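You operate a simulated robot arm through the tools that you are given. There is no shell and no other tool.

Carry out the task below with a simulated robot arm. There is one attempt and no reset: what you move stays moved.

Task
Power the coiler up, zero the counter and coil the rope on Slow.
Fine: put the brake back on when Done lights.

It is judged by the outcome, as a careful person would: the job done as asked, and still so three seconds after it is handed in. It fails if anything else is knocked over, pushed out of place, dropped, spilled or broken.

Robot
A 7-joint arm with a two-finger parallel gripper, fixed in place. Base frame: the origin is on the floor under the middle of its stand, x ahead of it, y to its left, z up. Units: mm, rad, N and s.
With the tool pointing down near the work surface it reaches from about 300 to 700 mm from the base axis. Its first joint turns from -1.152 to 1.152 rad. Payload 1.57 kg.
Tool frame: the origin (TCP) lies between the finger pads and is the grasp point; the fingertips stand 30 mm ahead of it; z points along the fingers, y is the line along which they close. The gripper opens to 110 mm. The fingers are 24 mm wide and 12 mm thick; the gripper's body (48 by 112 mm) begins 78 mm behind the TCP.
Orientation is that of the tool frame in the base frame, as a unit quaternion [x, y, z, w]. With the fingers straight down and closing along the base's y, the tool's x points along the base's -x, its y along +y and its z along -z.

Tools
- The arm moves only by the tool nudge_tool. Its argument "increments" is a list of rows, each a list of 7 numbers: the closure, from 0 (fully open) to 1 (shut), then the shift along the base's x, y, z in mm, then the turn, a rotation vector about the base's x, y, z in rad. In form: [[hand, dx, dy, dz, wx, wy, wz], ...]. A call has 1 to 20 rows; each row shifts and turns the commanded pose from where the row before left it. A row lasts 0.2 s, in which the tool goes at most 50 mm and 0.15 rad; a call with a longer step from one row to the next is refused whole, and so is a gripper value outside its range. A pose out of reach is approached as far as the arm can. The call stops where the force on the tool passes 90 N (or 10 N more than at its start, if that is more) or the arm is blocked; 0.2 s more then pass. Each finger travels about 108 mm/s and halts on what it meets, pressing with about 29 N; the grip force reading is that of the motor and also rises with nothing between the fingers. The clock runs only during rows and for 0.2 s after the last one: add rows that do not move to give the fingers time. The reply holds the time, the measured pose of the TCP, the force on the tool along the base axes, the opening and the grip force, in the units named above and with some noise, with the torque about the TCP (base axes, N m) and any sound that the robot's microphone picked up.
- Cameras (640 x 400 px; columns grow to the right, rows downward): "scene" is fixed at [157.4, -379.8, 1416.7]; the picture's right is [0.86, -0.52, 0.00], its down [-0.27, -0.45, -0.85] and it looks along [0.44, 0.73, -0.53] (base axes); focal length 324 px, centre (320, 200). "wrist" rides on the gripper at [70, 16, -141] in the tool frame; the picture's right is [-0.23, 0.97, 0.00], its down [-0.86, -0.20, -0.48] and it looks along [-0.47, -0.11, 0.88] (tool axes); focal length 222 px, centre (320, 200). There is no depth. A picture from a camera that has moved, and an enlarged one, comes with that camera's place and axes in the base frame and with its lens. The place of the scene camera against the robot may be out by one fixed shift of up to 12 mm in any direction.
- get_image(camera): a new picture of that camera. The clock stands still meanwhile.
- close_up(camera, box): a new picture of the part [left, top, right, bottom] of that camera's present view, enlarged. The clock stands still meanwhile.
- close_job(): hands the job in; it is judged then, once.

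Places have to be worked out from the pictures, the camera data and where the tool is seen. Open the gripper and draw the arm clear of the work before you hand the job in, unless the task says otherwise.

The tools are called after "Request:" as a command line: name --pt "numbers of a row" for each row, then --argument value for the rest, lists and objects as JSON in quotes. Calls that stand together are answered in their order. nudge_tool: Moves the arm, as the interface text tells. Its arguments: {"type":"object","properties":{"increments":{"type":"array","items":{"type":"array","items":{"type":"number"}}}},"required":["increments"]} The other tools are called the same way: get_image (camera) takes a picture; close_up (camera, box) takes an enlarged picture of a part of a camera's view; close_job () hands the job in.

At the start:

```text
t: 0.0
position: [300.7, 181.5, 1176.2]
tcp_rot: [0.0, 1.0, 0.0, 0.001]
contact_force: [-0.7, -0.5, 0.3]
ft_torque: [0.01, 0.0, 0.0]
opening: 110.1
finger_force: 0.1
```

scene: 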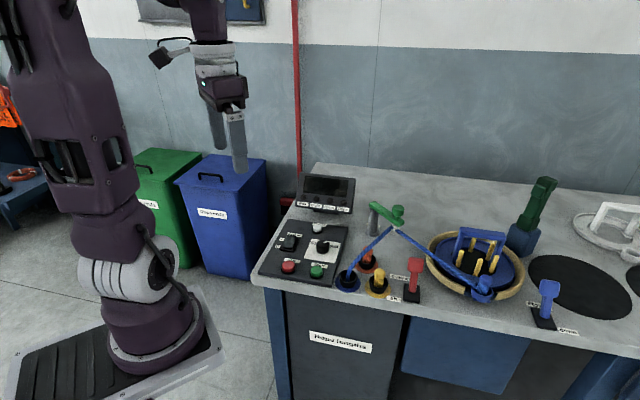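
wrist: 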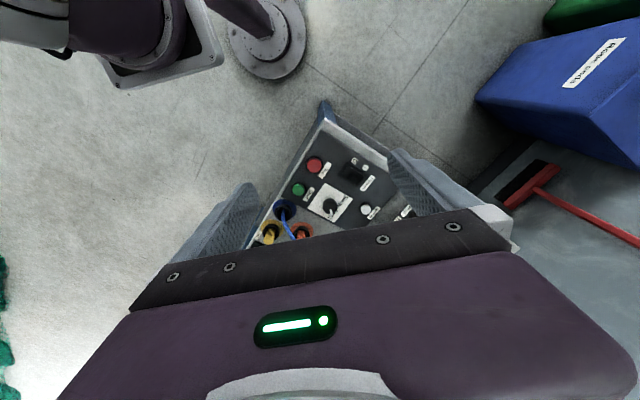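

I'll start by looking closely at the control panel and the bench in the scene camera.

Request:
close_up --camera "scene" --box '[250, 160, 370, 300]'

Request:
close_up --camera "scene" --box '[330, 170, 590, 340]'

Request:
close_up --camera "wrist" --box '[240, 100, 440, 250]'

```text
2.86 times, centred on (310, 230) of scene
camera zoom: at [157.4, -379.8, 1416.7], right [0.86, -0.52, 0.0], down [-0.27, -0.45, -0.85], along [0.44, 0.73, -0.53], focal length 927 px, centre (349, 114)
```

zoom: 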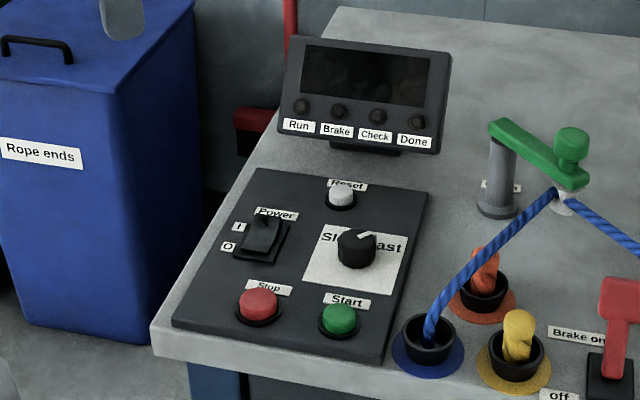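

```text
2.35 times, centred on (460, 255) of scene
camera zoom: at [157.4, -379.8, 1416.7], right [0.86, -0.52, 0.0], down [-0.27, -0.45, -0.85], along [0.44, 0.73, -0.53], focal length 763 px, centre (-9, 71)
```

zoom: 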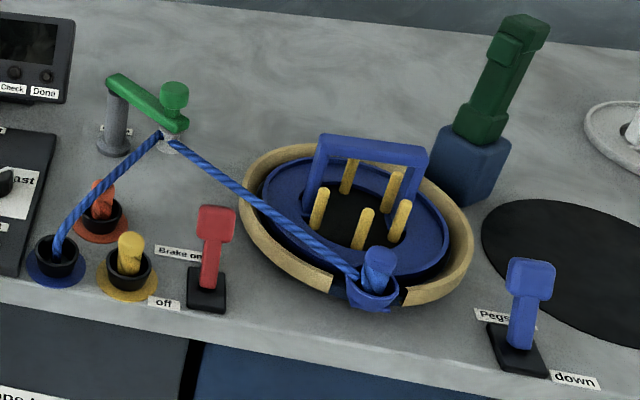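

```text
2.67 times, centred on (340, 175) of wrist
camera zoom: at [231.1, 197.9, 1317.2], right [0.23, 0.97, 0.0], down [0.86, -0.2, 0.48], along [0.47, -0.11, -0.88], focal length 592 px, centre (267, 267)
```

zoom: 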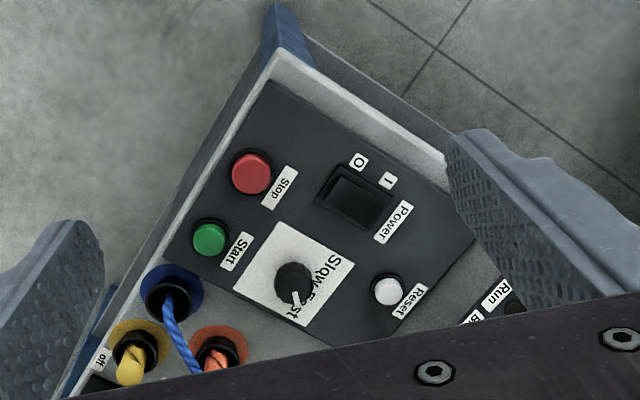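

The panel has Power, Stop, Start, Reset and a speed knob that appears to point to Fast, and there are brake and pegs levers near the coiler. I'll zoom in on the fine details before moving.

Request:
close_up --camera "scene" --box '[300, 225, 350, 260]'

Request:
close_up --camera "scene" --box '[355, 190, 435, 240]'

Request:
close_up --camera "scene" --box '[380, 245, 450, 305]'

Request:
close_up --camera "scene" --box '[515, 265, 595, 345]'

Request:
close_up --camera "scene" --box '[285, 170, 365, 220]'

Request:
close_up --camera "scene" --box '[425, 215, 535, 310]'

```text
11.43 times, centred on (325, 242) of scene
camera zoom: at [157.4, -379.8, 1416.7], right [0.86, -0.52, 0.0], down [-0.27, -0.45, -0.85], along [0.44, 0.73, -0.53], focal length 3707 px, centre (263, -286)
```

zoom: 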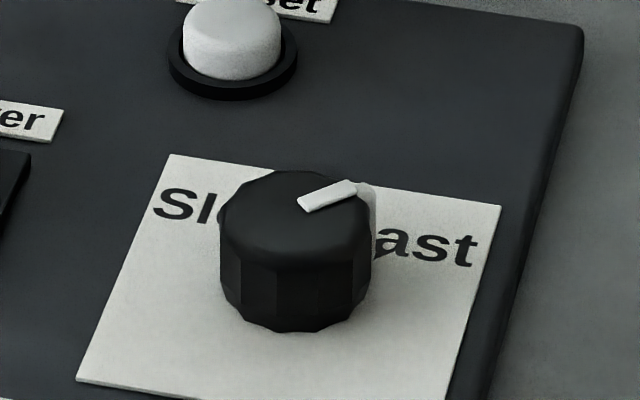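

```text
8.00 times, centred on (395, 215) of scene
camera zoom: at [157.4, -379.8, 1416.7], right [0.86, -0.52, 0.0], down [-0.27, -0.45, -0.85], along [0.44, 0.73, -0.53], focal length 2595 px, centre (-280, 80)
```

zoom: 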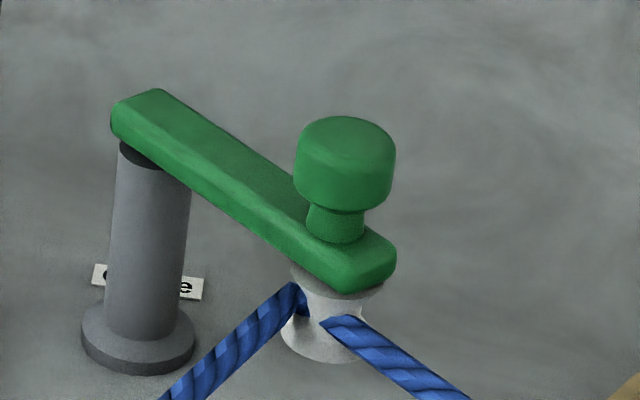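

```text
6.67 times, centred on (415, 275) of scene
camera zoom: at [157.4, -379.8, 1416.7], right [0.86, -0.52, 0.0], down [-0.27, -0.45, -0.85], along [0.44, 0.73, -0.53], focal length 2162 px, centre (-313, -300)
```

zoom: 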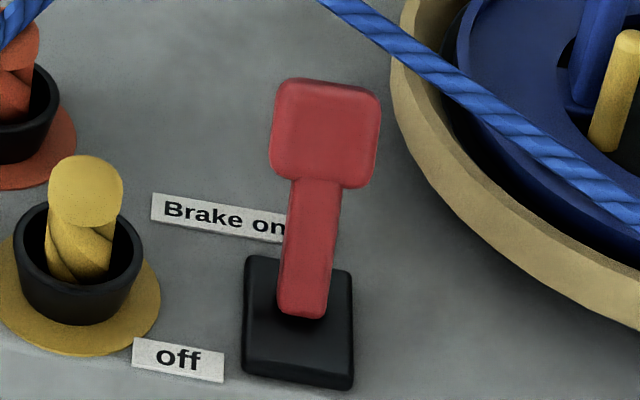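

```text
5.00 times, centred on (555, 305) of scene
camera zoom: at [157.4, -379.8, 1416.7], right [0.86, -0.52, 0.0], down [-0.27, -0.45, -0.85], along [0.44, 0.73, -0.53], focal length 1622 px, centre (-855, -325)
```

zoom: 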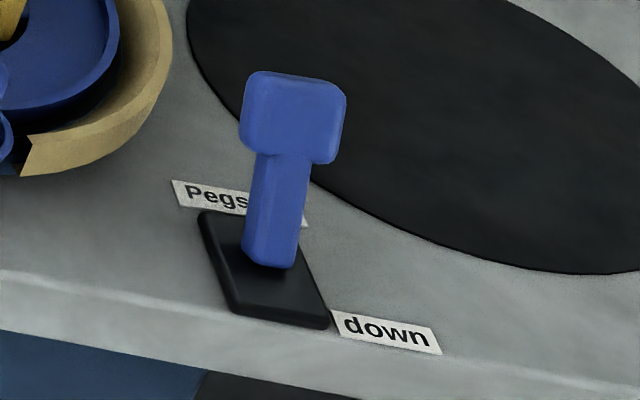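

```text
8.00 times, centred on (325, 195) of scene
camera zoom: at [157.4, -379.8, 1416.7], right [0.86, -0.52, 0.0], down [-0.27, -0.45, -0.85], along [0.44, 0.73, -0.53], focal length 2595 px, centre (280, 240)
```

zoom: 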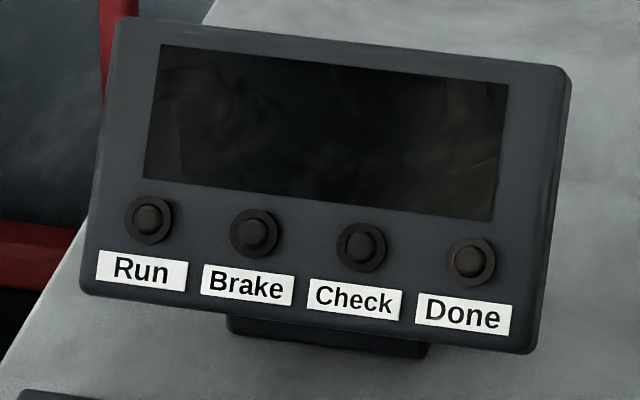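

```text
4.21 times, centred on (480, 262) of scene
camera zoom: at [157.4, -379.8, 1416.7], right [0.86, -0.52, 0.0], down [-0.27, -0.45, -0.85], along [0.44, 0.73, -0.53], focal length 1366 px, centre (-354, -63)
```

zoom: 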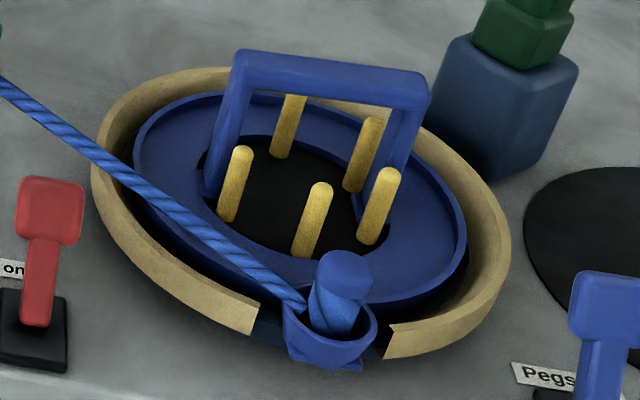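

The knob points to Fast, the display is dark (power off), and the brake lever looks to be on. The bench is turned about 45° to the robot and the panel is centred near (463,192,~865). I'll move the wrist camera over the panel for a closer look.

Request:
nudge_tool --pt "0 35 0 -31 0 0 0" --pt "0 35 0 -31 0 0 0" --pt "0 35 0 -31 0 0 0" --pt "0 35 0 -31 0 0 0" --pt "0 0 0 0 0 0 0"

```text
t: 1.2
position: [440.2, 181.3, 1051.9]
tcp_rot: [-0.001, 1.0, 0.0, -0.001]
contact_force: [-0.7, 0.6, 0.7]
ft_torque: [0.02, 0.01, 0.02]
opening: 110.0
finger_force: 0.0
```

The arm followed the commanded pose well. Now I'll take the wrist view and zoom in on the panel.

Request:
get_image --camera "wrist"

Request:
get_image --camera "scene"

```text
taken
camera wrist: at [371.0, 197.4, 1192.7], right [0.23, 0.97, 0.0], down [0.85, -0.2, 0.48], along [0.47, -0.11, -0.88], focal length 222 px, centre (320, 200)
```

wrist: 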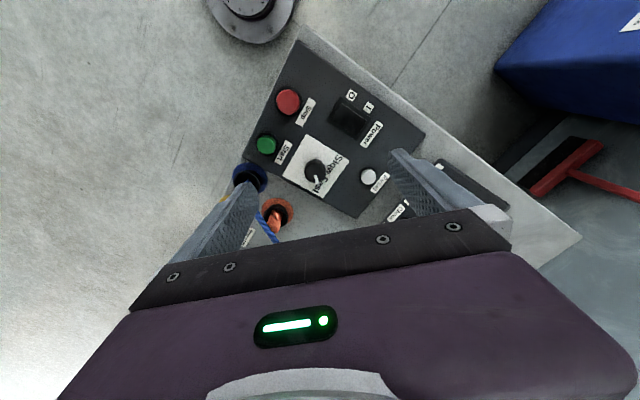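

```text
taken
```

scene: 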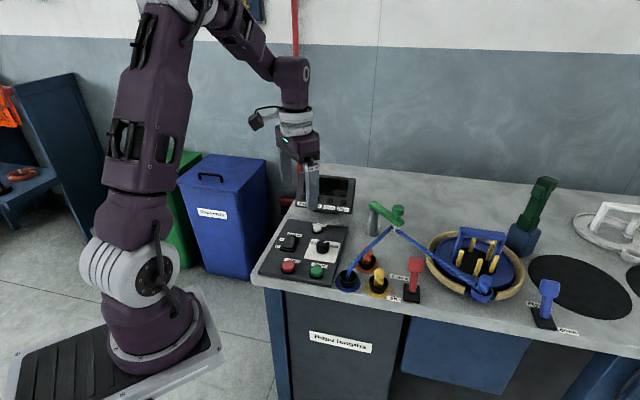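

The panel is well in view. I'll enlarge it for accurate pixel measurements.

Request:
close_up --camera "wrist" --box '[235, 30, 435, 155]'

Request:
close_up --camera "wrist" --box '[235, 125, 395, 225]'

```text
3.20 times, centred on (335, 92) of wrist
camera zoom: at [371.0, 197.4, 1192.7], right [0.23, 0.97, 0.0], down [0.85, -0.2, 0.48], along [0.47, -0.11, -0.88], focal length 711 px, centre (272, 544)
```

zoom: 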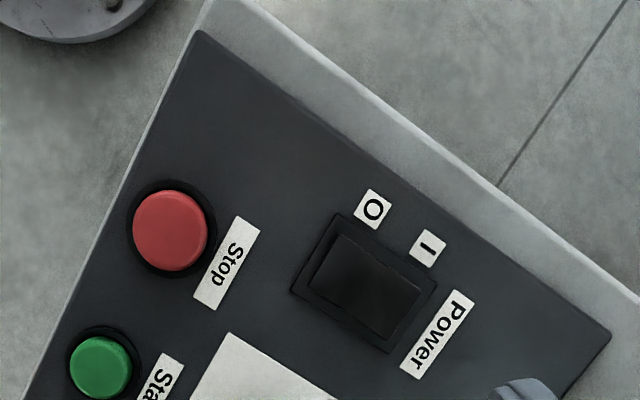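

```text
4.00 times, centred on (315, 175) of wrist
camera zoom: at [371.0, 197.4, 1192.7], right [0.23, 0.97, 0.0], down [0.85, -0.2, 0.48], along [0.47, -0.11, -0.88], focal length 888 px, centre (340, 300)
```

zoom: 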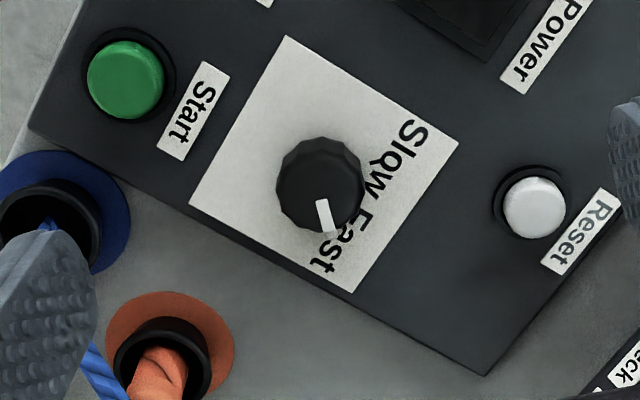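

From two wrist views I get (base frame, z≈860): Stop (388,148), Start (436,99), Reset (523,241), knob (489,161) with its pointer at Fast, and the rocker centred at (428,226) with its I end at about (440,237). I'll close the fingers, yaw +45° to line up with the bench, and hover near the rocker.

Request:
nudge_tool --pt "0.5 0 9 -10 0 0 0.131" --pt "1 0 9 -10 0 0 0.131" --pt "1 0 9 -10 0 0 0.131" --pt "1 0 9 -10 0 0 0.131" --pt "1 0 9 -10 0 0 0.131" --pt "1 0 9 -10 0 0 0.13" --pt "1 0 0 0 0 0 0"

Request:
get_image --camera "wrist"

```text
t: 2.8
position: [440.7, 237.1, 991.7]
tcp_rot: [-0.383, 0.924, 0.0, 0.0]
contact_force: [-0.1, -0.2, 0.1]
ft_torque: [-0.04, 0.03, 0.0]
opening: 0.2
finger_force: 21.1
```

```text
taken
camera wrist: at [379.9, 198.1, 1132.8], right [-0.53, 0.85, 0.0], down [0.74, 0.46, 0.48], along [0.41, 0.25, -0.88], focal length 222 px, centre (320, 200)
```

wrist: 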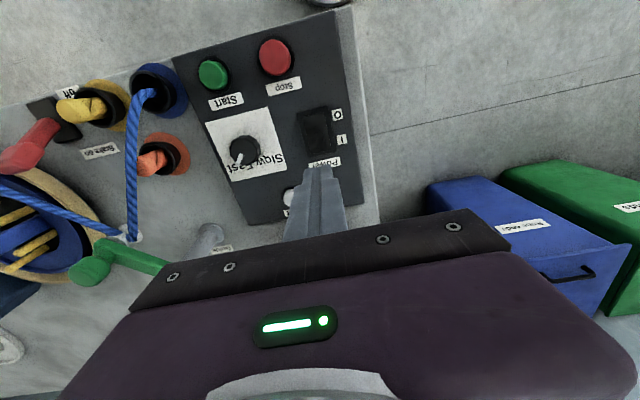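

The arm is aligned with the bench. I'll zoom in on the rocker and the closed fingertips to refine the target.

Request:
close_up --camera "wrist" --box '[260, 80, 380, 200]'

Request:
close_up --camera "wrist" --box '[0, 60, 240, 290]'

```text
3.33 times, centred on (320, 140) of wrist
camera zoom: at [379.9, 198.1, 1132.8], right [-0.53, 0.85, 0.0], down [0.74, 0.46, 0.48], along [0.41, 0.25, -0.88], focal length 740 px, centre (320, 400)
```

zoom: 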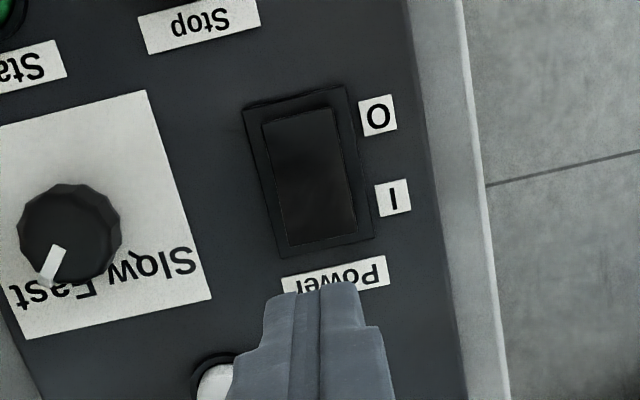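

```text
1.74 times, centred on (120, 175) of wrist
camera zoom: at [379.9, 198.1, 1132.8], right [-0.53, 0.85, 0.0], down [0.74, 0.46, 0.48], along [0.41, 0.25, -0.88], focal length 386 px, centre (668, 244)
```

zoom: 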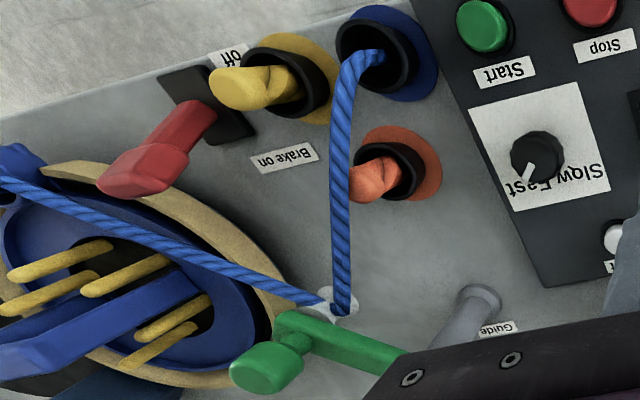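

Rocker centre is (430,225) and its I end edge about (446,240), with the O end currently pressed. I'll move over (437.5,232.5) and come down to just above the raised I end.

Request:
nudge_tool --pt "1 -3.2 -4.6 -25 0 0 0" --pt "1 0 0 -25 0 0 0" --pt "1 0 0 -22 0 0 0" --pt "1 0 0 0 0 0 0"

Request:
close_up --camera "wrist" --box '[240, 60, 400, 200]'

Request:
close_up --camera "scene" --box '[260, 200, 360, 290]'

```text
t: 3.8
position: [437.6, 231.3, 920.2]
tcp_rot: [-0.383, 0.924, 0.0, 0.0]
contact_force: [0.4, 0.8, 0.4]
ft_torque: [0.01, -0.01, 0.02]
opening: 0.1
finger_force: 21.4
```

```text
2.86 times, centred on (320, 130) of wrist
camera zoom: at [376.7, 193.3, 1061.1], right [-0.53, 0.85, 0.0], down [0.75, 0.46, 0.48], along [0.41, 0.25, -0.88], focal length 635 px, centre (320, 400)
```

zoom: 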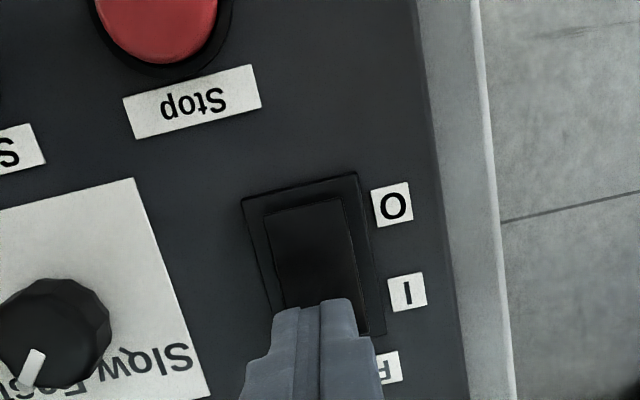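

```text
4.44 times, centred on (310, 245) of scene
camera zoom: at [157.4, -379.8, 1416.7], right [0.86, -0.52, 0.0], down [-0.27, -0.45, -0.85], along [0.44, 0.73, -0.53], focal length 1442 px, centre (364, 0)
```

zoom: 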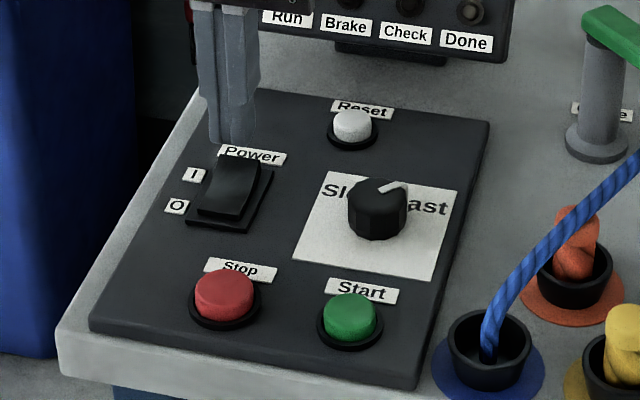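

The tip is at z≈890 right above the raised I end. I'll descend in small steps, watching the force.

Request:
nudge_tool --pt "1 0 0 -4 0 0 0" --pt "1 0 0 -4 0 0 0" --pt "1 0 0 -4 0 0 0" --pt "1 0 0 -3 0 0 0" --pt "1 0 0 0 0 0 0"

```text
t: 5.0
position: [437.1, 230.9, 906.2]
tcp_rot: [-0.383, 0.924, 0.0, 0.0]
contact_force: [-0.4, -0.5, -0.1]
ft_torque: [0.0, -0.02, -0.01]
opening: 0.3
finger_force: 21.0
```

No contact yet at tip z≈876. I'll keep descending gently.

Request:
nudge_tool --pt "1 0 0 -3 0 0 0" --pt "1 0 0 -3 0 0 0" --pt "1 0 0 0 0 0 0"

Request:
close_up --camera "scene" --box '[260, 200, 360, 290]'

```text
t: 5.8
position: [436.5, 230.6, 898.9]
tcp_rot: [-0.383, 0.924, 0.001, 0.0]
contact_force: [-0.1, 0.6, 0.2]
ft_torque: [0.0, 0.01, 0.02]
opening: 0.0
finger_force: 21.2
```

```text
4.44 times, centred on (310, 245) of scene
camera zoom: at [157.4, -379.8, 1416.7], right [0.86, -0.52, 0.0], down [-0.27, -0.45, -0.85], along [0.44, 0.73, -0.53], focal length 1442 px, centre (364, 0)
```

zoom: 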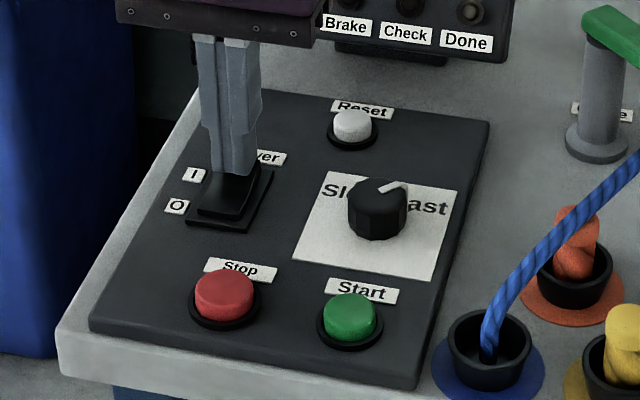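

The tip appears about to touch the rocker (z≈869). Continuing down slowly.

Request:
nudge_tool --pt "1 0 0 -2.5 0 0 0" --pt "1 0 0 -2.5 0 0 0" --pt "1 0 0 0 0 0 0"

Request:
close_up --camera "scene" --box '[260, 165, 360, 290]'

```text
t: 6.6
position: [438.5, 230.7, 894.5]
tcp_rot: [-0.383, 0.924, 0.0, 0.001]
contact_force: [-1.0, 0.2, 0.4]
ft_torque: [-0.02, -0.04, 0.05]
opening: 0.1
finger_force: 21.1
```

```text
3.20 times, centred on (310, 228) of scene
camera zoom: at [157.4, -379.8, 1416.7], right [0.86, -0.52, 0.0], down [-0.27, -0.45, -0.85], along [0.44, 0.73, -0.53], focal length 1038 px, centre (352, 112)
```

zoom: 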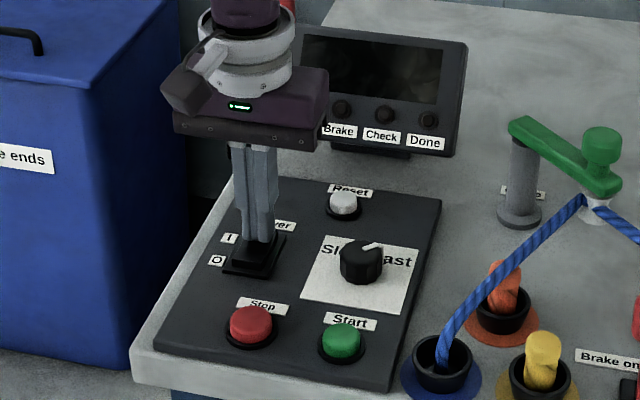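

Still no force at tip z≈864. Going lower in small steps until contact.

Request:
nudge_tool --pt "1 0 0 -2.5 0 0 0" --pt "1 0 0 -2.5 0 0 0" --pt "1 0 0 0 0 0 0"

```text
t: 7.3
position: [438.9, 231.3, 894.3]
tcp_rot: [-0.382, 0.924, -0.001, 0.002]
contact_force: [-10.6, -5.2, 22.2]
ft_torque: [-0.28, 0.52, 0.02]
opening: 0.0
finger_force: 21.5
stopped in row 3: the force on the tool passed its limit at 98 N (the readings are from after the stop); the commanded pose is now the measured one
```

Contact was reached at tip z≈864 and the call stopped on force. I'll check whether the rocker flipped and the display is lit.

Request:
close_up --camera "scene" --box '[260, 165, 360, 290]'

Request:
close_up --camera "wrist" --box '[240, 60, 400, 200]'

```text
3.20 times, centred on (310, 228) of scene
camera zoom: at [156.8, -380.1, 1416.6], right [0.86, -0.52, 0.0], down [-0.27, -0.45, -0.85], along [0.44, 0.73, -0.53], focal length 1038 px, centre (352, 112)
```

zoom: 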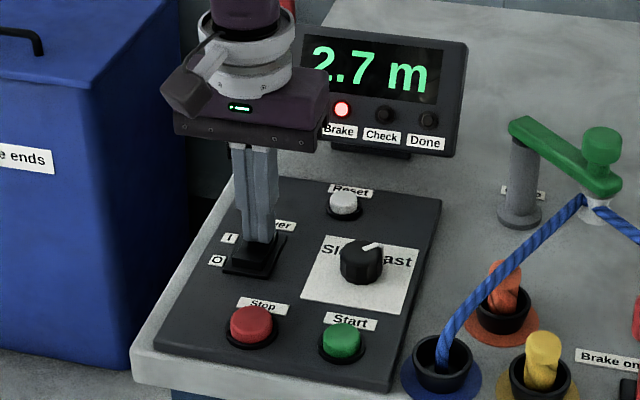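

```text
2.86 times, centred on (320, 130) of wrist
camera zoom: at [376.6, 193.3, 1034.3], right [-0.53, 0.85, 0.0], down [0.74, 0.46, 0.48], along [0.41, 0.25, -0.88], focal length 635 px, centre (320, 400)
```

zoom: 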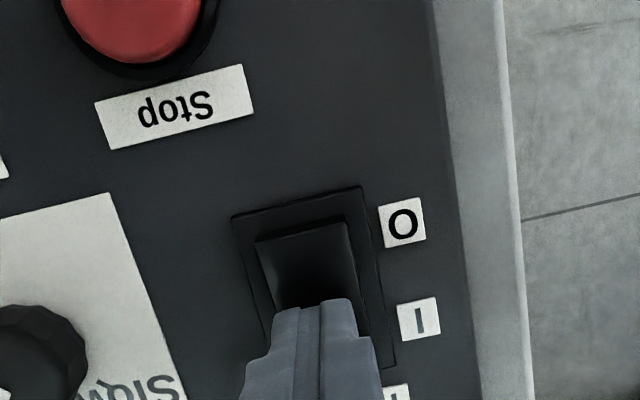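

Power is on: the counter reads 2.7 m and the Brake lamp is red. Next I'll lift and move above the knob (489,161.5), yawing to −50° so I can then turn it about 100° CCW to Slow.

Request:
nudge_tool --pt "1 0 0 20 0 0 0" --pt "1 0 0 25 0 0 0" --pt "1 0 0 25 0 0 0" --pt "1 4.2 -5.8 0 0 0 -0.138" --pt "0.8 4.2 -5.8 0 0 0 -0.138" --pt "0.6 4.2 -5.8 0 0 0 -0.138" --pt "0.42 4.2 -5.8 0 0 0 -0.138" --pt "0.42 4.2 -5.8 0 0 0 -0.138" --pt "0.42 4.2 -5.8 0 0 0 -0.138" --pt "0.42 4.2 -5.8 0 0 0 -0.138" --pt "0.42 4.2 -5.8 0 0 0 -0.138" --pt "0.42 4.2 -5.8 0 0 0 -0.138" --pt "0.42 4.2 -5.8 0 0 0 -0.138" --pt "0.42 4.2 -5.8 0 0 0 -0.138" --pt "0.42 4.2 -5.8 0 0 0 -0.138" --pt "0.42 0 0 0 0 0 0"

Request:
get_image --camera "wrist"

Request:
get_image --camera "scene"

```text
t: 10.7
position: [489.1, 161.6, 963.7]
tcp_rot: [0.423, 0.906, -0.001, 0.001]
contact_force: [-0.5, -0.4, -0.1]
ft_torque: [-0.03, 0.02, -0.01]
opening: 63.7
finger_force: 0.0
```

```text
taken
camera wrist: at [456.8, 226.2, 1103.3], right [0.89, 0.45, 0.0], down [0.4, -0.78, 0.48], along [0.22, -0.43, -0.88], focal length 222 px, centre (320, 200)
```

wrist: 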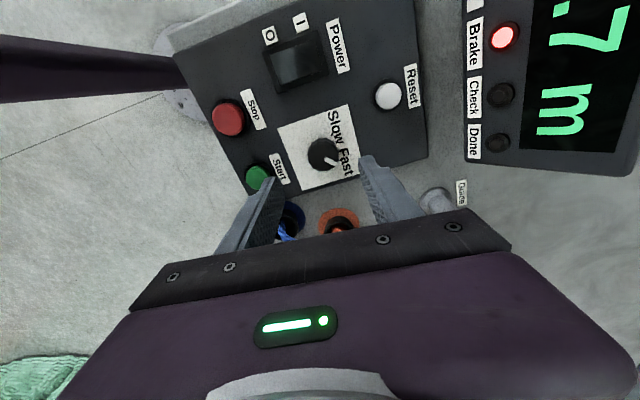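

```text
taken
```

scene: 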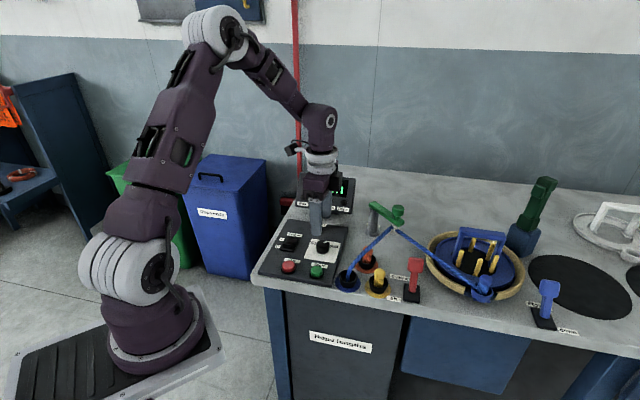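

The knob appears close to the tool axis (expected about (320.5,155) in the image). I'll zoom in to refine the centring.

Request:
close_up --camera "wrist" --box '[270, 110, 380, 200]'

```text
4.44 times, centred on (325, 155) of wrist
camera zoom: at [456.8, 226.2, 1103.3], right [0.89, 0.45, 0.0], down [0.4, -0.78, 0.48], along [0.22, -0.43, -0.88], focal length 987 px, centre (298, 400)
```

zoom: 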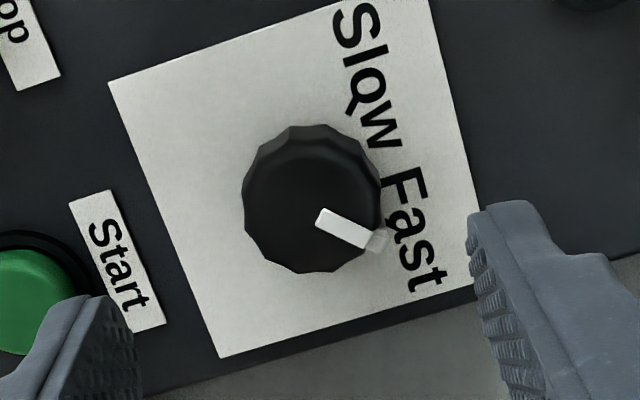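

The knob is about 2–3 mm further in x, near (491.5,161.6). I'll shift and lower the open fingers around it to tip z≈863.

Request:
nudge_tool --pt "0.42 2.2 0 -25 0 0 0" --pt "0.42 0 0 -25 0 0 0" --pt "0.42 0 0 -14 0 0 0" --pt "0.42 0 0 -6 0 0 0" --pt "0.42 0 0 0 0 0 0"

Request:
close_up --camera "wrist" --box '[240, 100, 400, 220]'

Request:
close_up --camera "scene" --box '[270, 190, 370, 290]'

```text
t: 11.9
position: [491.7, 162.7, 892.1]
tcp_rot: [0.421, 0.907, -0.002, 0.0]
contact_force: [-0.6, 0.6, -0.4]
ft_torque: [-0.01, -0.01, 0.02]
opening: 63.7
finger_force: 0.0
```

```text
3.33 times, centred on (320, 160) of wrist
camera zoom: at [458.5, 226.4, 1033.3], right [0.89, 0.45, 0.0], down [0.4, -0.78, 0.48], along [0.22, -0.43, -0.88], focal length 740 px, centre (320, 333)
```

zoom: 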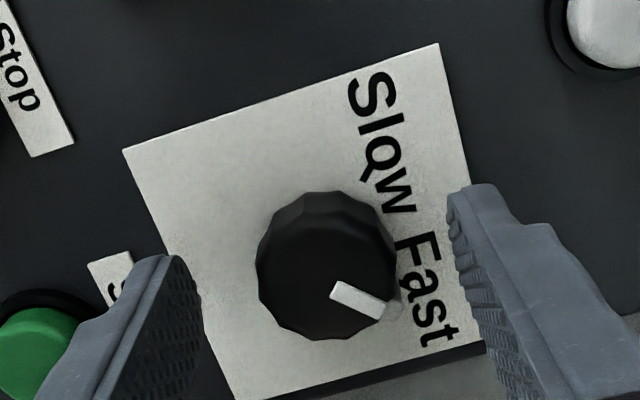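

```text
4.00 times, centred on (320, 240) of scene
camera zoom: at [157.4, -379.8, 1416.7], right [0.86, -0.52, 0.0], down [-0.27, -0.45, -0.85], along [0.44, 0.73, -0.53], focal length 1297 px, centre (320, 40)
```

zoom: 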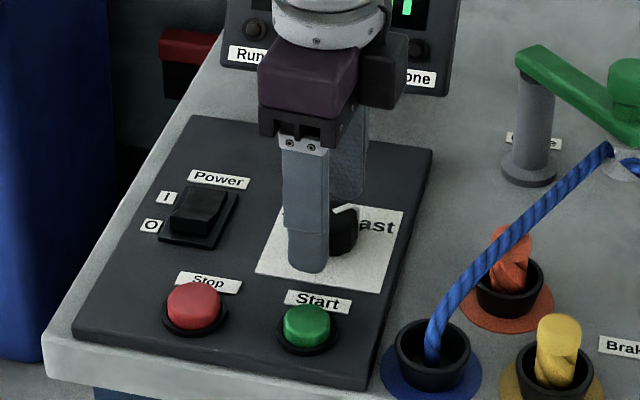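

The knob is centred between the fingers. I'll lower 3 mm more and close on it.

Request:
nudge_tool --pt "0.42 0 0 -3 0 0 0" --pt "0.6 0 0 0 0 0 0" --pt "0.8 0 0 0 0 0 0" --pt "0.9 0 0 0 0 0 0" --pt "0.9 0 0 0 0 0 0"

```text
t: 13.1
position: [492.2, 162.5, 890.2]
tcp_rot: [0.421, 0.907, -0.001, 0.003]
contact_force: [10.4, 8.0, -6.8]
ft_torque: [0.21, -0.52, 0.02]
opening: 33.8
finger_force: 41.4
```

The knob is gripped (33.8 mm across), with a slight lateral bias I'll relieve by shifting ~1 mm. Now I'll turn CCW the first half.

Request:
nudge_tool --pt "0.9 0.8 0.6 0 0 0 0" --pt "0.9 0 0 0 0 0 0.13" --pt "0.9 0 0 0 0 0 0.13" --pt "0.9 0 0 0 0 0 0.13" --pt "0.9 0 0 0 0 0 0.13" --pt "0.9 0 0 0 0 0 0.13" --pt "0.9 0 0 0 0 0 0.13" --pt "0.9 0 0 0 0 0 0"

Request:
close_up --camera "wrist" --box '[240, 100, 400, 220]'

```text
t: 14.9
position: [490.7, 160.9, 891.2]
tcp_rot: [0.046, 0.999, -0.002, 0.002]
contact_force: [-4.9, -11.3, 27.7]
ft_torque: [-0.33, 0.67, -0.02]
opening: 33.7
finger_force: 41.3
```

```text
3.33 times, centred on (320, 160) of wrist
camera zoom: at [423.0, 184.4, 1030.6], right [0.31, 0.95, 0.0], down [0.83, -0.27, 0.48], along [0.46, -0.15, -0.88], focal length 740 px, centre (320, 333)
```

zoom: 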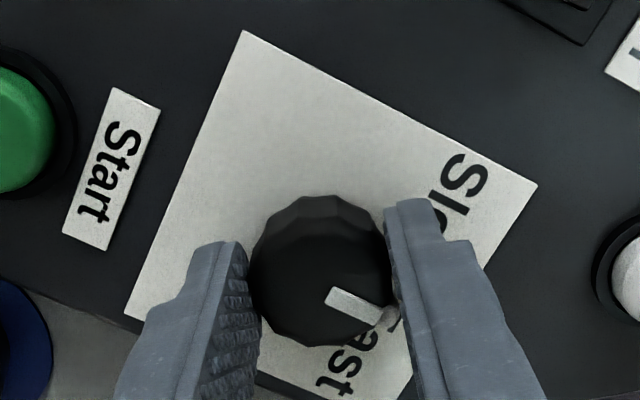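

The knob is turning with the gripper, but the upward force shows the fingertips touching the panel (surface at about z≈860). I'll raise 2 mm and keep turning.

Request:
nudge_tool --pt "0.9 0 0 2.5 0 0 0" --pt "0.9 0 0 0 0 0 0.14" --pt "0.9 0 0 0 0 0 0.14" --pt "0.9 0 0 0 0 0 0.14" --pt "0.9 0 0 0 0 0 0.14" --pt "0.9 0 0 0 0 0 0.14" --pt "0.9 0 0 0 0 0 0.14" --pt "0.9 0 0 0 0 0 0"

Request:
close_up --camera "wrist" --box '[240, 100, 400, 220]'

Request:
close_up --camera "scene" --box '[280, 165, 360, 265]'

```text
t: 16.7
position: [493.3, 160.8, 892.6]
tcp_rot: [-0.366, 0.931, -0.001, 0.003]
contact_force: [5.0, -26.8, 2.6]
ft_torque: [-0.86, 0.04, -0.41]
opening: 32.7
finger_force: 41.1
```

```text
3.33 times, centred on (320, 160) of wrist
camera zoom: at [430.0, 125.5, 1033.4], right [-0.5, 0.87, 0.0], down [0.76, 0.44, 0.48], along [0.42, 0.24, -0.87], focal length 740 px, centre (320, 333)
```

zoom: 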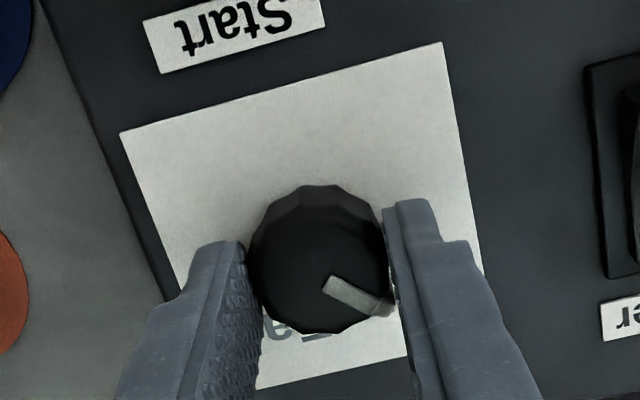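

```text
4.00 times, centred on (320, 215) of scene
camera zoom: at [157.5, -380.4, 1416.4], right [0.86, -0.52, 0.0], down [-0.27, -0.45, -0.85], along [0.44, 0.73, -0.53], focal length 1297 px, centre (320, 140)
```

zoom: 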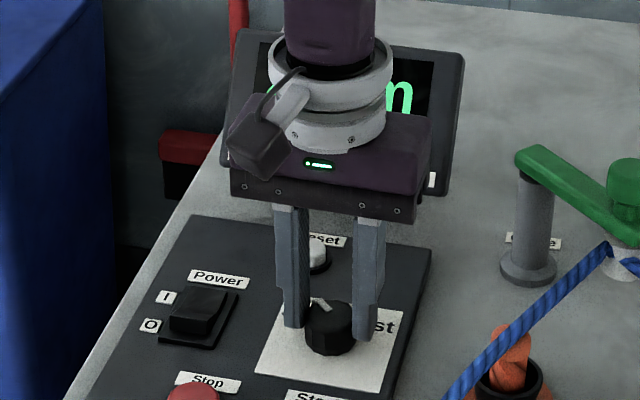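

The knob has turned by about 86° with slight slip; the pointer is near the Slow side. I'll turn a little more, then release and lift to check.

Request:
nudge_tool --pt "0.9 0 0 0 0 0 0.08" --pt "0.9 0 0 0 0 0 0.08" --pt "0.9 0 0 0 0 0 0"

Request:
close_up --camera "wrist" --box '[240, 100, 400, 220]'

```text
t: 17.5
position: [494.9, 162.0, 893.6]
tcp_rot: [-0.439, 0.898, 0.001, 0.005]
contact_force: [18.7, -17.7, 15.0]
ft_torque: [-0.75, -0.47, -0.15]
opening: 32.7
finger_force: 40.7
```

```text
3.33 times, centred on (320, 160) of wrist
camera zoom: at [437.1, 116.7, 1033.4], right [-0.63, 0.78, 0.0], down [0.68, 0.55, 0.49], along [0.38, 0.3, -0.87], focal length 740 px, centre (320, 333)
```

zoom: 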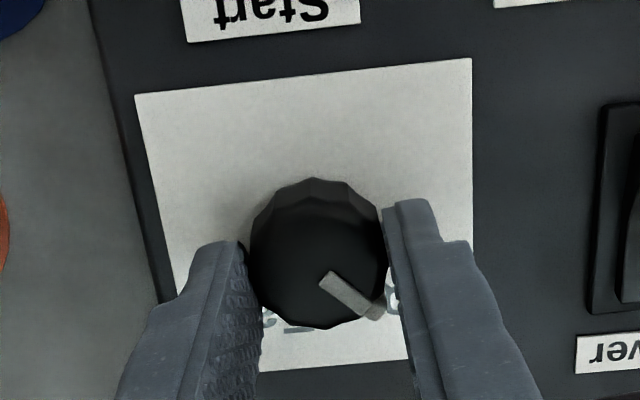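

The gripper turned 9° but the pointer only ~3°, suggesting the knob is at its Slow stop. I'll open, lift and inspect.

Request:
nudge_tool --pt "0.7 0 0 0 0 0 0" --pt "0.42 0 0 0 0 0 0" --pt "0.42 0 0 0 0 0 0" --pt "0.42 0 0 20 0 0 0" --pt "0.42 0 0 30 0 0 0" --pt "0.42 0 0 30 0 0 0" --pt "0.42 0 0 0 0 0 0"

Request:
close_up --camera "wrist" --box '[240, 90, 400, 210]'

Request:
close_up --camera "scene" --box '[280, 210, 360, 285]'

```text
t: 19.1
position: [492.8, 163.1, 973.8]
tcp_rot: [-0.439, 0.899, 0.0, 0.002]
contact_force: [-0.1, -0.2, -0.3]
ft_torque: [0.0, 0.03, 0.03]
opening: 63.8
finger_force: 0.0
```

```text
3.33 times, centred on (320, 150) of wrist
camera zoom: at [436.1, 117.0, 1113.6], right [-0.63, 0.78, 0.0], down [0.68, 0.55, 0.48], along [0.38, 0.3, -0.88], focal length 740 px, centre (320, 367)
```

zoom: 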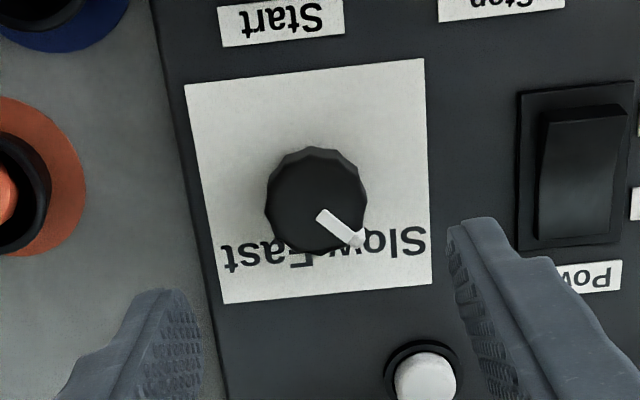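

```text
5.33 times, centred on (320, 248) of scene
camera zoom: at [157.4, -379.8, 1416.7], right [0.86, -0.52, 0.0], down [-0.27, -0.45, -0.85], along [0.44, 0.73, -0.53], focal length 1730 px, centre (320, -53)
```

zoom: 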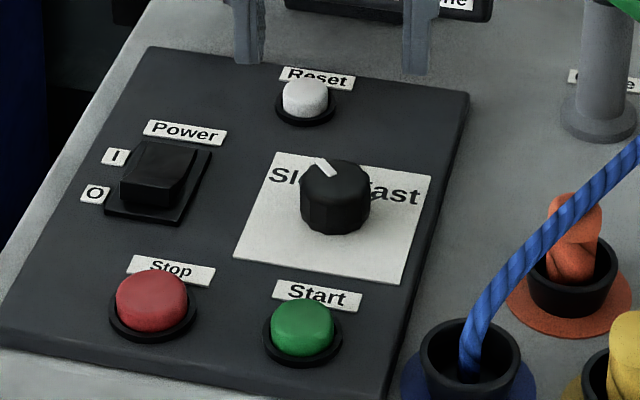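

The pointer is now on the Slow side, but I want to verify it's fully there. I'll compare using the same scene zoom as at the start.

Request:
close_up --camera "scene" --box '[300, 225, 350, 260]'

Request:
close_up --camera "wrist" --box '[290, 120, 350, 170]'

```text
11.43 times, centred on (325, 242) of scene
camera zoom: at [157.4, -379.8, 1416.7], right [0.86, -0.52, 0.0], down [-0.27, -0.45, -0.85], along [0.44, 0.73, -0.53], focal length 3707 px, centre (263, -286)
```

zoom: 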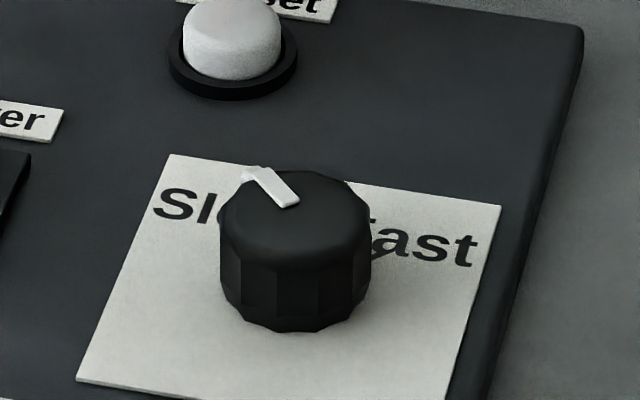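

```text
8.00 times, centred on (320, 145) of wrist
camera zoom: at [436.1, 117.0, 1113.6], right [-0.63, 0.78, 0.0], down [0.68, 0.55, 0.48], along [0.38, 0.3, -0.88], focal length 1777 px, centre (320, 640)
```

zoom: 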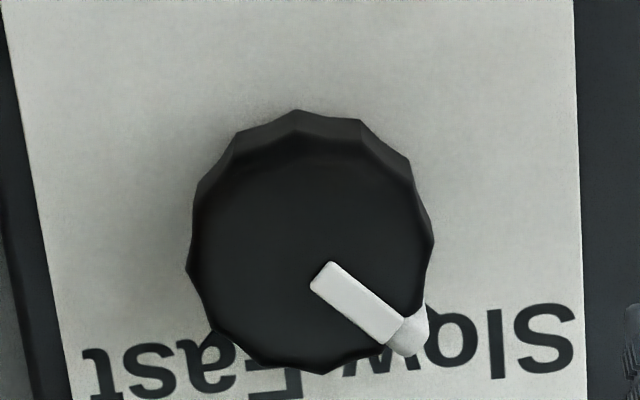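

The pointer is now symmetric to its start at about +45° on the Slow side, so the knob is set. Next I'll go up and over to view the brake lever near (590,−50), yawing to −45°.

Request:
nudge_tool --pt "0.42 0 0 43 0 0 0" --pt "0.42 0 0 43 0 0 0" --pt "0.42 8 -17.6 0 0 0 -0.141" --pt "0.42 8 -17.6 0 0 0 -0.141" --pt "0.42 8 -17.6 0 0 0 -0.141" --pt "0.42 8 -17.6 0 0 0 -0.141" --pt "0.42 8 -17.6 0 0 0 -0.141" --pt "0.42 8 -17.6 0 0 0 -0.141" --pt "0.42 8 -17.6 0 0 0 -0.141" --pt "0.42 8 -17.6 0 0 0 -0.141" --pt "0.42 8 -17.6 0 0 0 -0.141" --pt "0.42 8 -17.6 0 0 0 -0.141" --pt "0.42 8 -17.6 0 0 0 -0.141" --pt "0.42 8 -17.6 0 0 0 -0.141" --pt "0.42 0 0 0 0 0 0"

Request:
get_image --camera "wrist"

Request:
get_image --camera "scene"

```text
t: 22.3
position: [587.8, -49.1, 1057.5]
tcp_rot: [0.383, 0.924, -0.002, 0.001]
contact_force: [0.2, 0.2, -0.7]
ft_torque: [0.03, -0.01, -0.02]
opening: 63.7
finger_force: 0.0
```

```text
taken
camera wrist: at [550.3, 12.6, 1198.3], right [0.85, 0.53, 0.0], down [0.46, -0.74, 0.48], along [0.25, -0.41, -0.88], focal length 222 px, centre (320, 200)
```

wrist: 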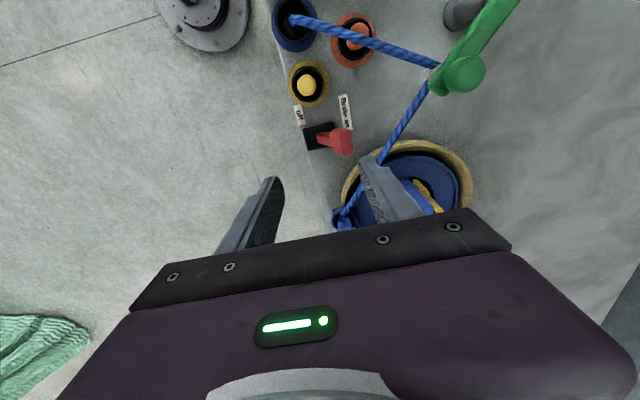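

```text
taken
```

scene: 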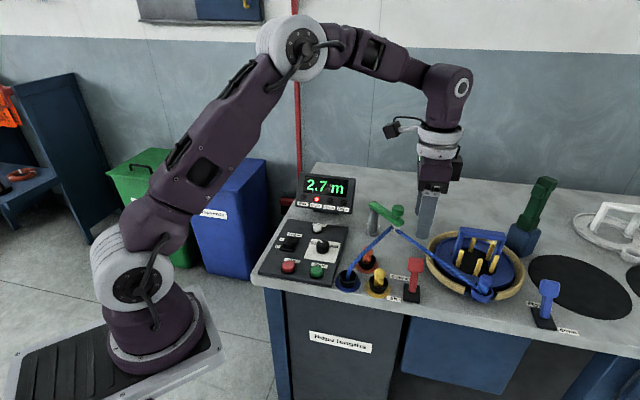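

The lever is in view, leaning to the back (brake on). I'll zoom in on it for measurement.

Request:
close_up --camera "wrist" --box '[270, 80, 400, 180]'

Request:
close_up --camera "scene" --box '[380, 190, 450, 305]'

```text
4.00 times, centred on (335, 130) of wrist
camera zoom: at [550.3, 12.6, 1198.3], right [0.85, 0.53, 0.0], down [0.46, -0.74, 0.48], along [0.25, -0.41, -0.88], focal length 888 px, centre (260, 480)
```

zoom: 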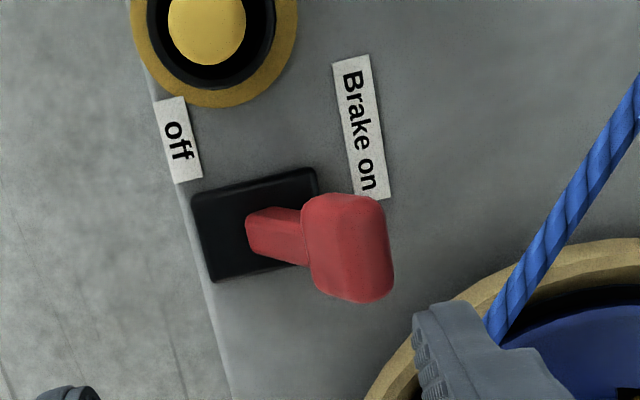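

```text
3.48 times, centred on (415, 248) of scene
camera zoom: at [157.4, -379.8, 1416.7], right [0.86, -0.52, 0.0], down [-0.27, -0.45, -0.85], along [0.44, 0.73, -0.53], focal length 1128 px, centre (-10, 35)
```

zoom: 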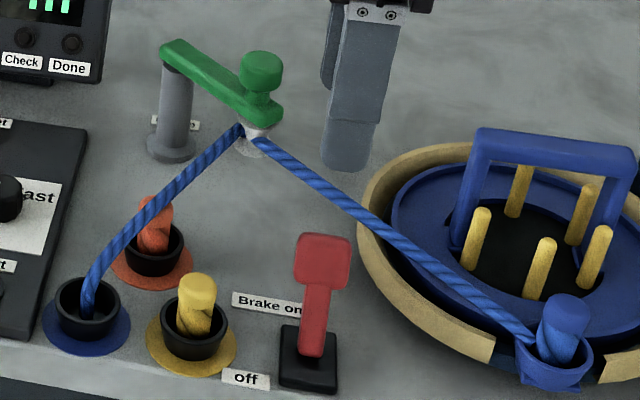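

Head centre of the brake lever comes out at about (612.5,−35.5,~902), leaning ~30° back from a pivot near (592,−55). I'll move over it with fingers opened to ~56 mm along the lever's travel axis, stopping just above it.

Request:
nudge_tool --pt "0.49 12.2 6.8 0 0 0 0" --pt "0.49 12.2 6.8 0 0 0 0" --pt "0.49 0 0 -35 0 0 0" --pt "0.49 0 0 -32 0 0 0" --pt "0.49 0 0 -25 0 0 0" --pt "0.49 0 0 0 0 0 0"

Request:
close_up --camera "wrist" --box '[220, 80, 430, 220]'

Request:
close_up --camera "scene" --box '[370, 200, 490, 310]'

```text
t: 23.7
position: [613.0, -36.8, 966.8]
tcp_rot: [0.382, 0.924, 0.0, 0.001]
contact_force: [-0.6, -0.3, -1.2]
ft_torque: [-0.01, 0.04, 0.01]
opening: 56.1
finger_force: 0.1
```

```text
2.86 times, centred on (325, 150) of wrist
camera zoom: at [574.2, 26.0, 1107.1], right [0.85, 0.53, 0.0], down [0.46, -0.74, 0.48], along [0.25, -0.41, -0.88], focal length 635 px, centre (306, 343)
```

zoom: 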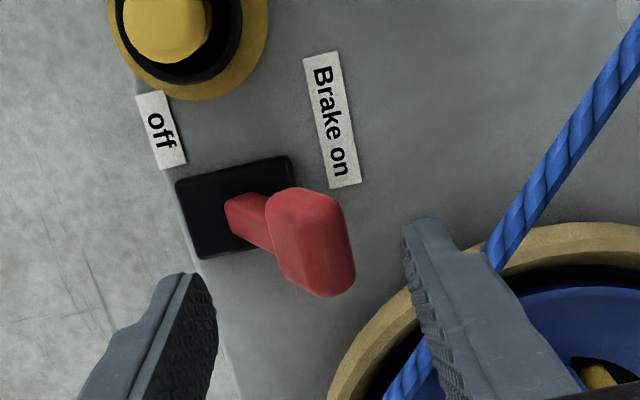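

```text
3.64 times, centred on (430, 255) of scene
camera zoom: at [157.4, -379.8, 1416.7], right [0.86, -0.52, 0.0], down [-0.27, -0.45, -0.85], along [0.44, 0.73, -0.53], focal length 1179 px, centre (-80, 0)
```

zoom: 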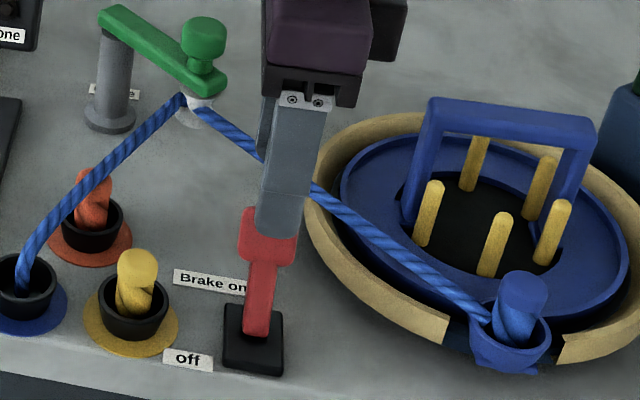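

The lever head is centred between the fingers. I'll lower straight down so the tips straddle the head (tip z≈893).

Request:
nudge_tool --pt "0.49 0 0 -15 0 0 0" --pt "0.49 0 0 -15 0 0 0" --pt "0.49 0 0 -12 0 0 0" --pt "0.49 0 0 0 0 0 0"

Request:
close_up --camera "wrist" --box '[220, 80, 430, 220]'

Request:
close_up --camera "scene" --box '[370, 200, 490, 310]'

```text
t: 24.7
position: [611.7, -34.5, 925.2]
tcp_rot: [0.382, 0.924, -0.001, 0.001]
contact_force: [0.2, 0.6, -0.9]
ft_torque: [0.03, -0.02, 0.03]
opening: 56.1
finger_force: 0.0
```

```text
2.86 times, centred on (325, 150) of wrist
camera zoom: at [574.1, 26.4, 1065.0], right [0.85, 0.53, 0.0], down [0.46, -0.74, 0.48], along [0.25, -0.41, -0.88], focal length 635 px, centre (306, 343)
```

zoom: 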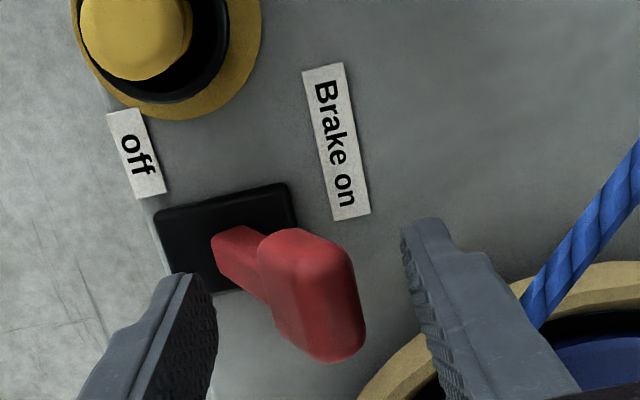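

```text
3.64 times, centred on (430, 255) of scene
camera zoom: at [157.4, -379.8, 1416.7], right [0.86, -0.52, 0.0], down [-0.27, -0.45, -0.85], along [0.44, 0.73, -0.53], focal length 1179 px, centre (-80, 0)
```

zoom: 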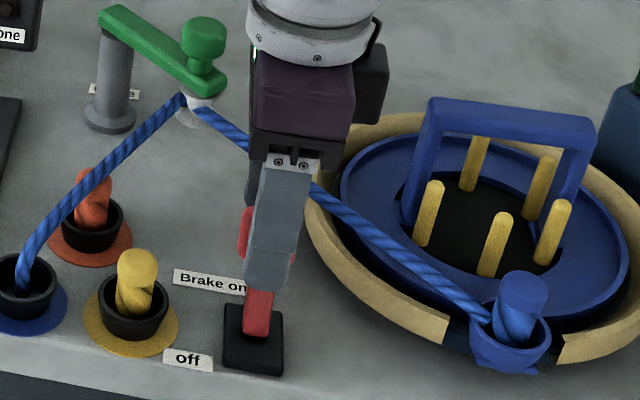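

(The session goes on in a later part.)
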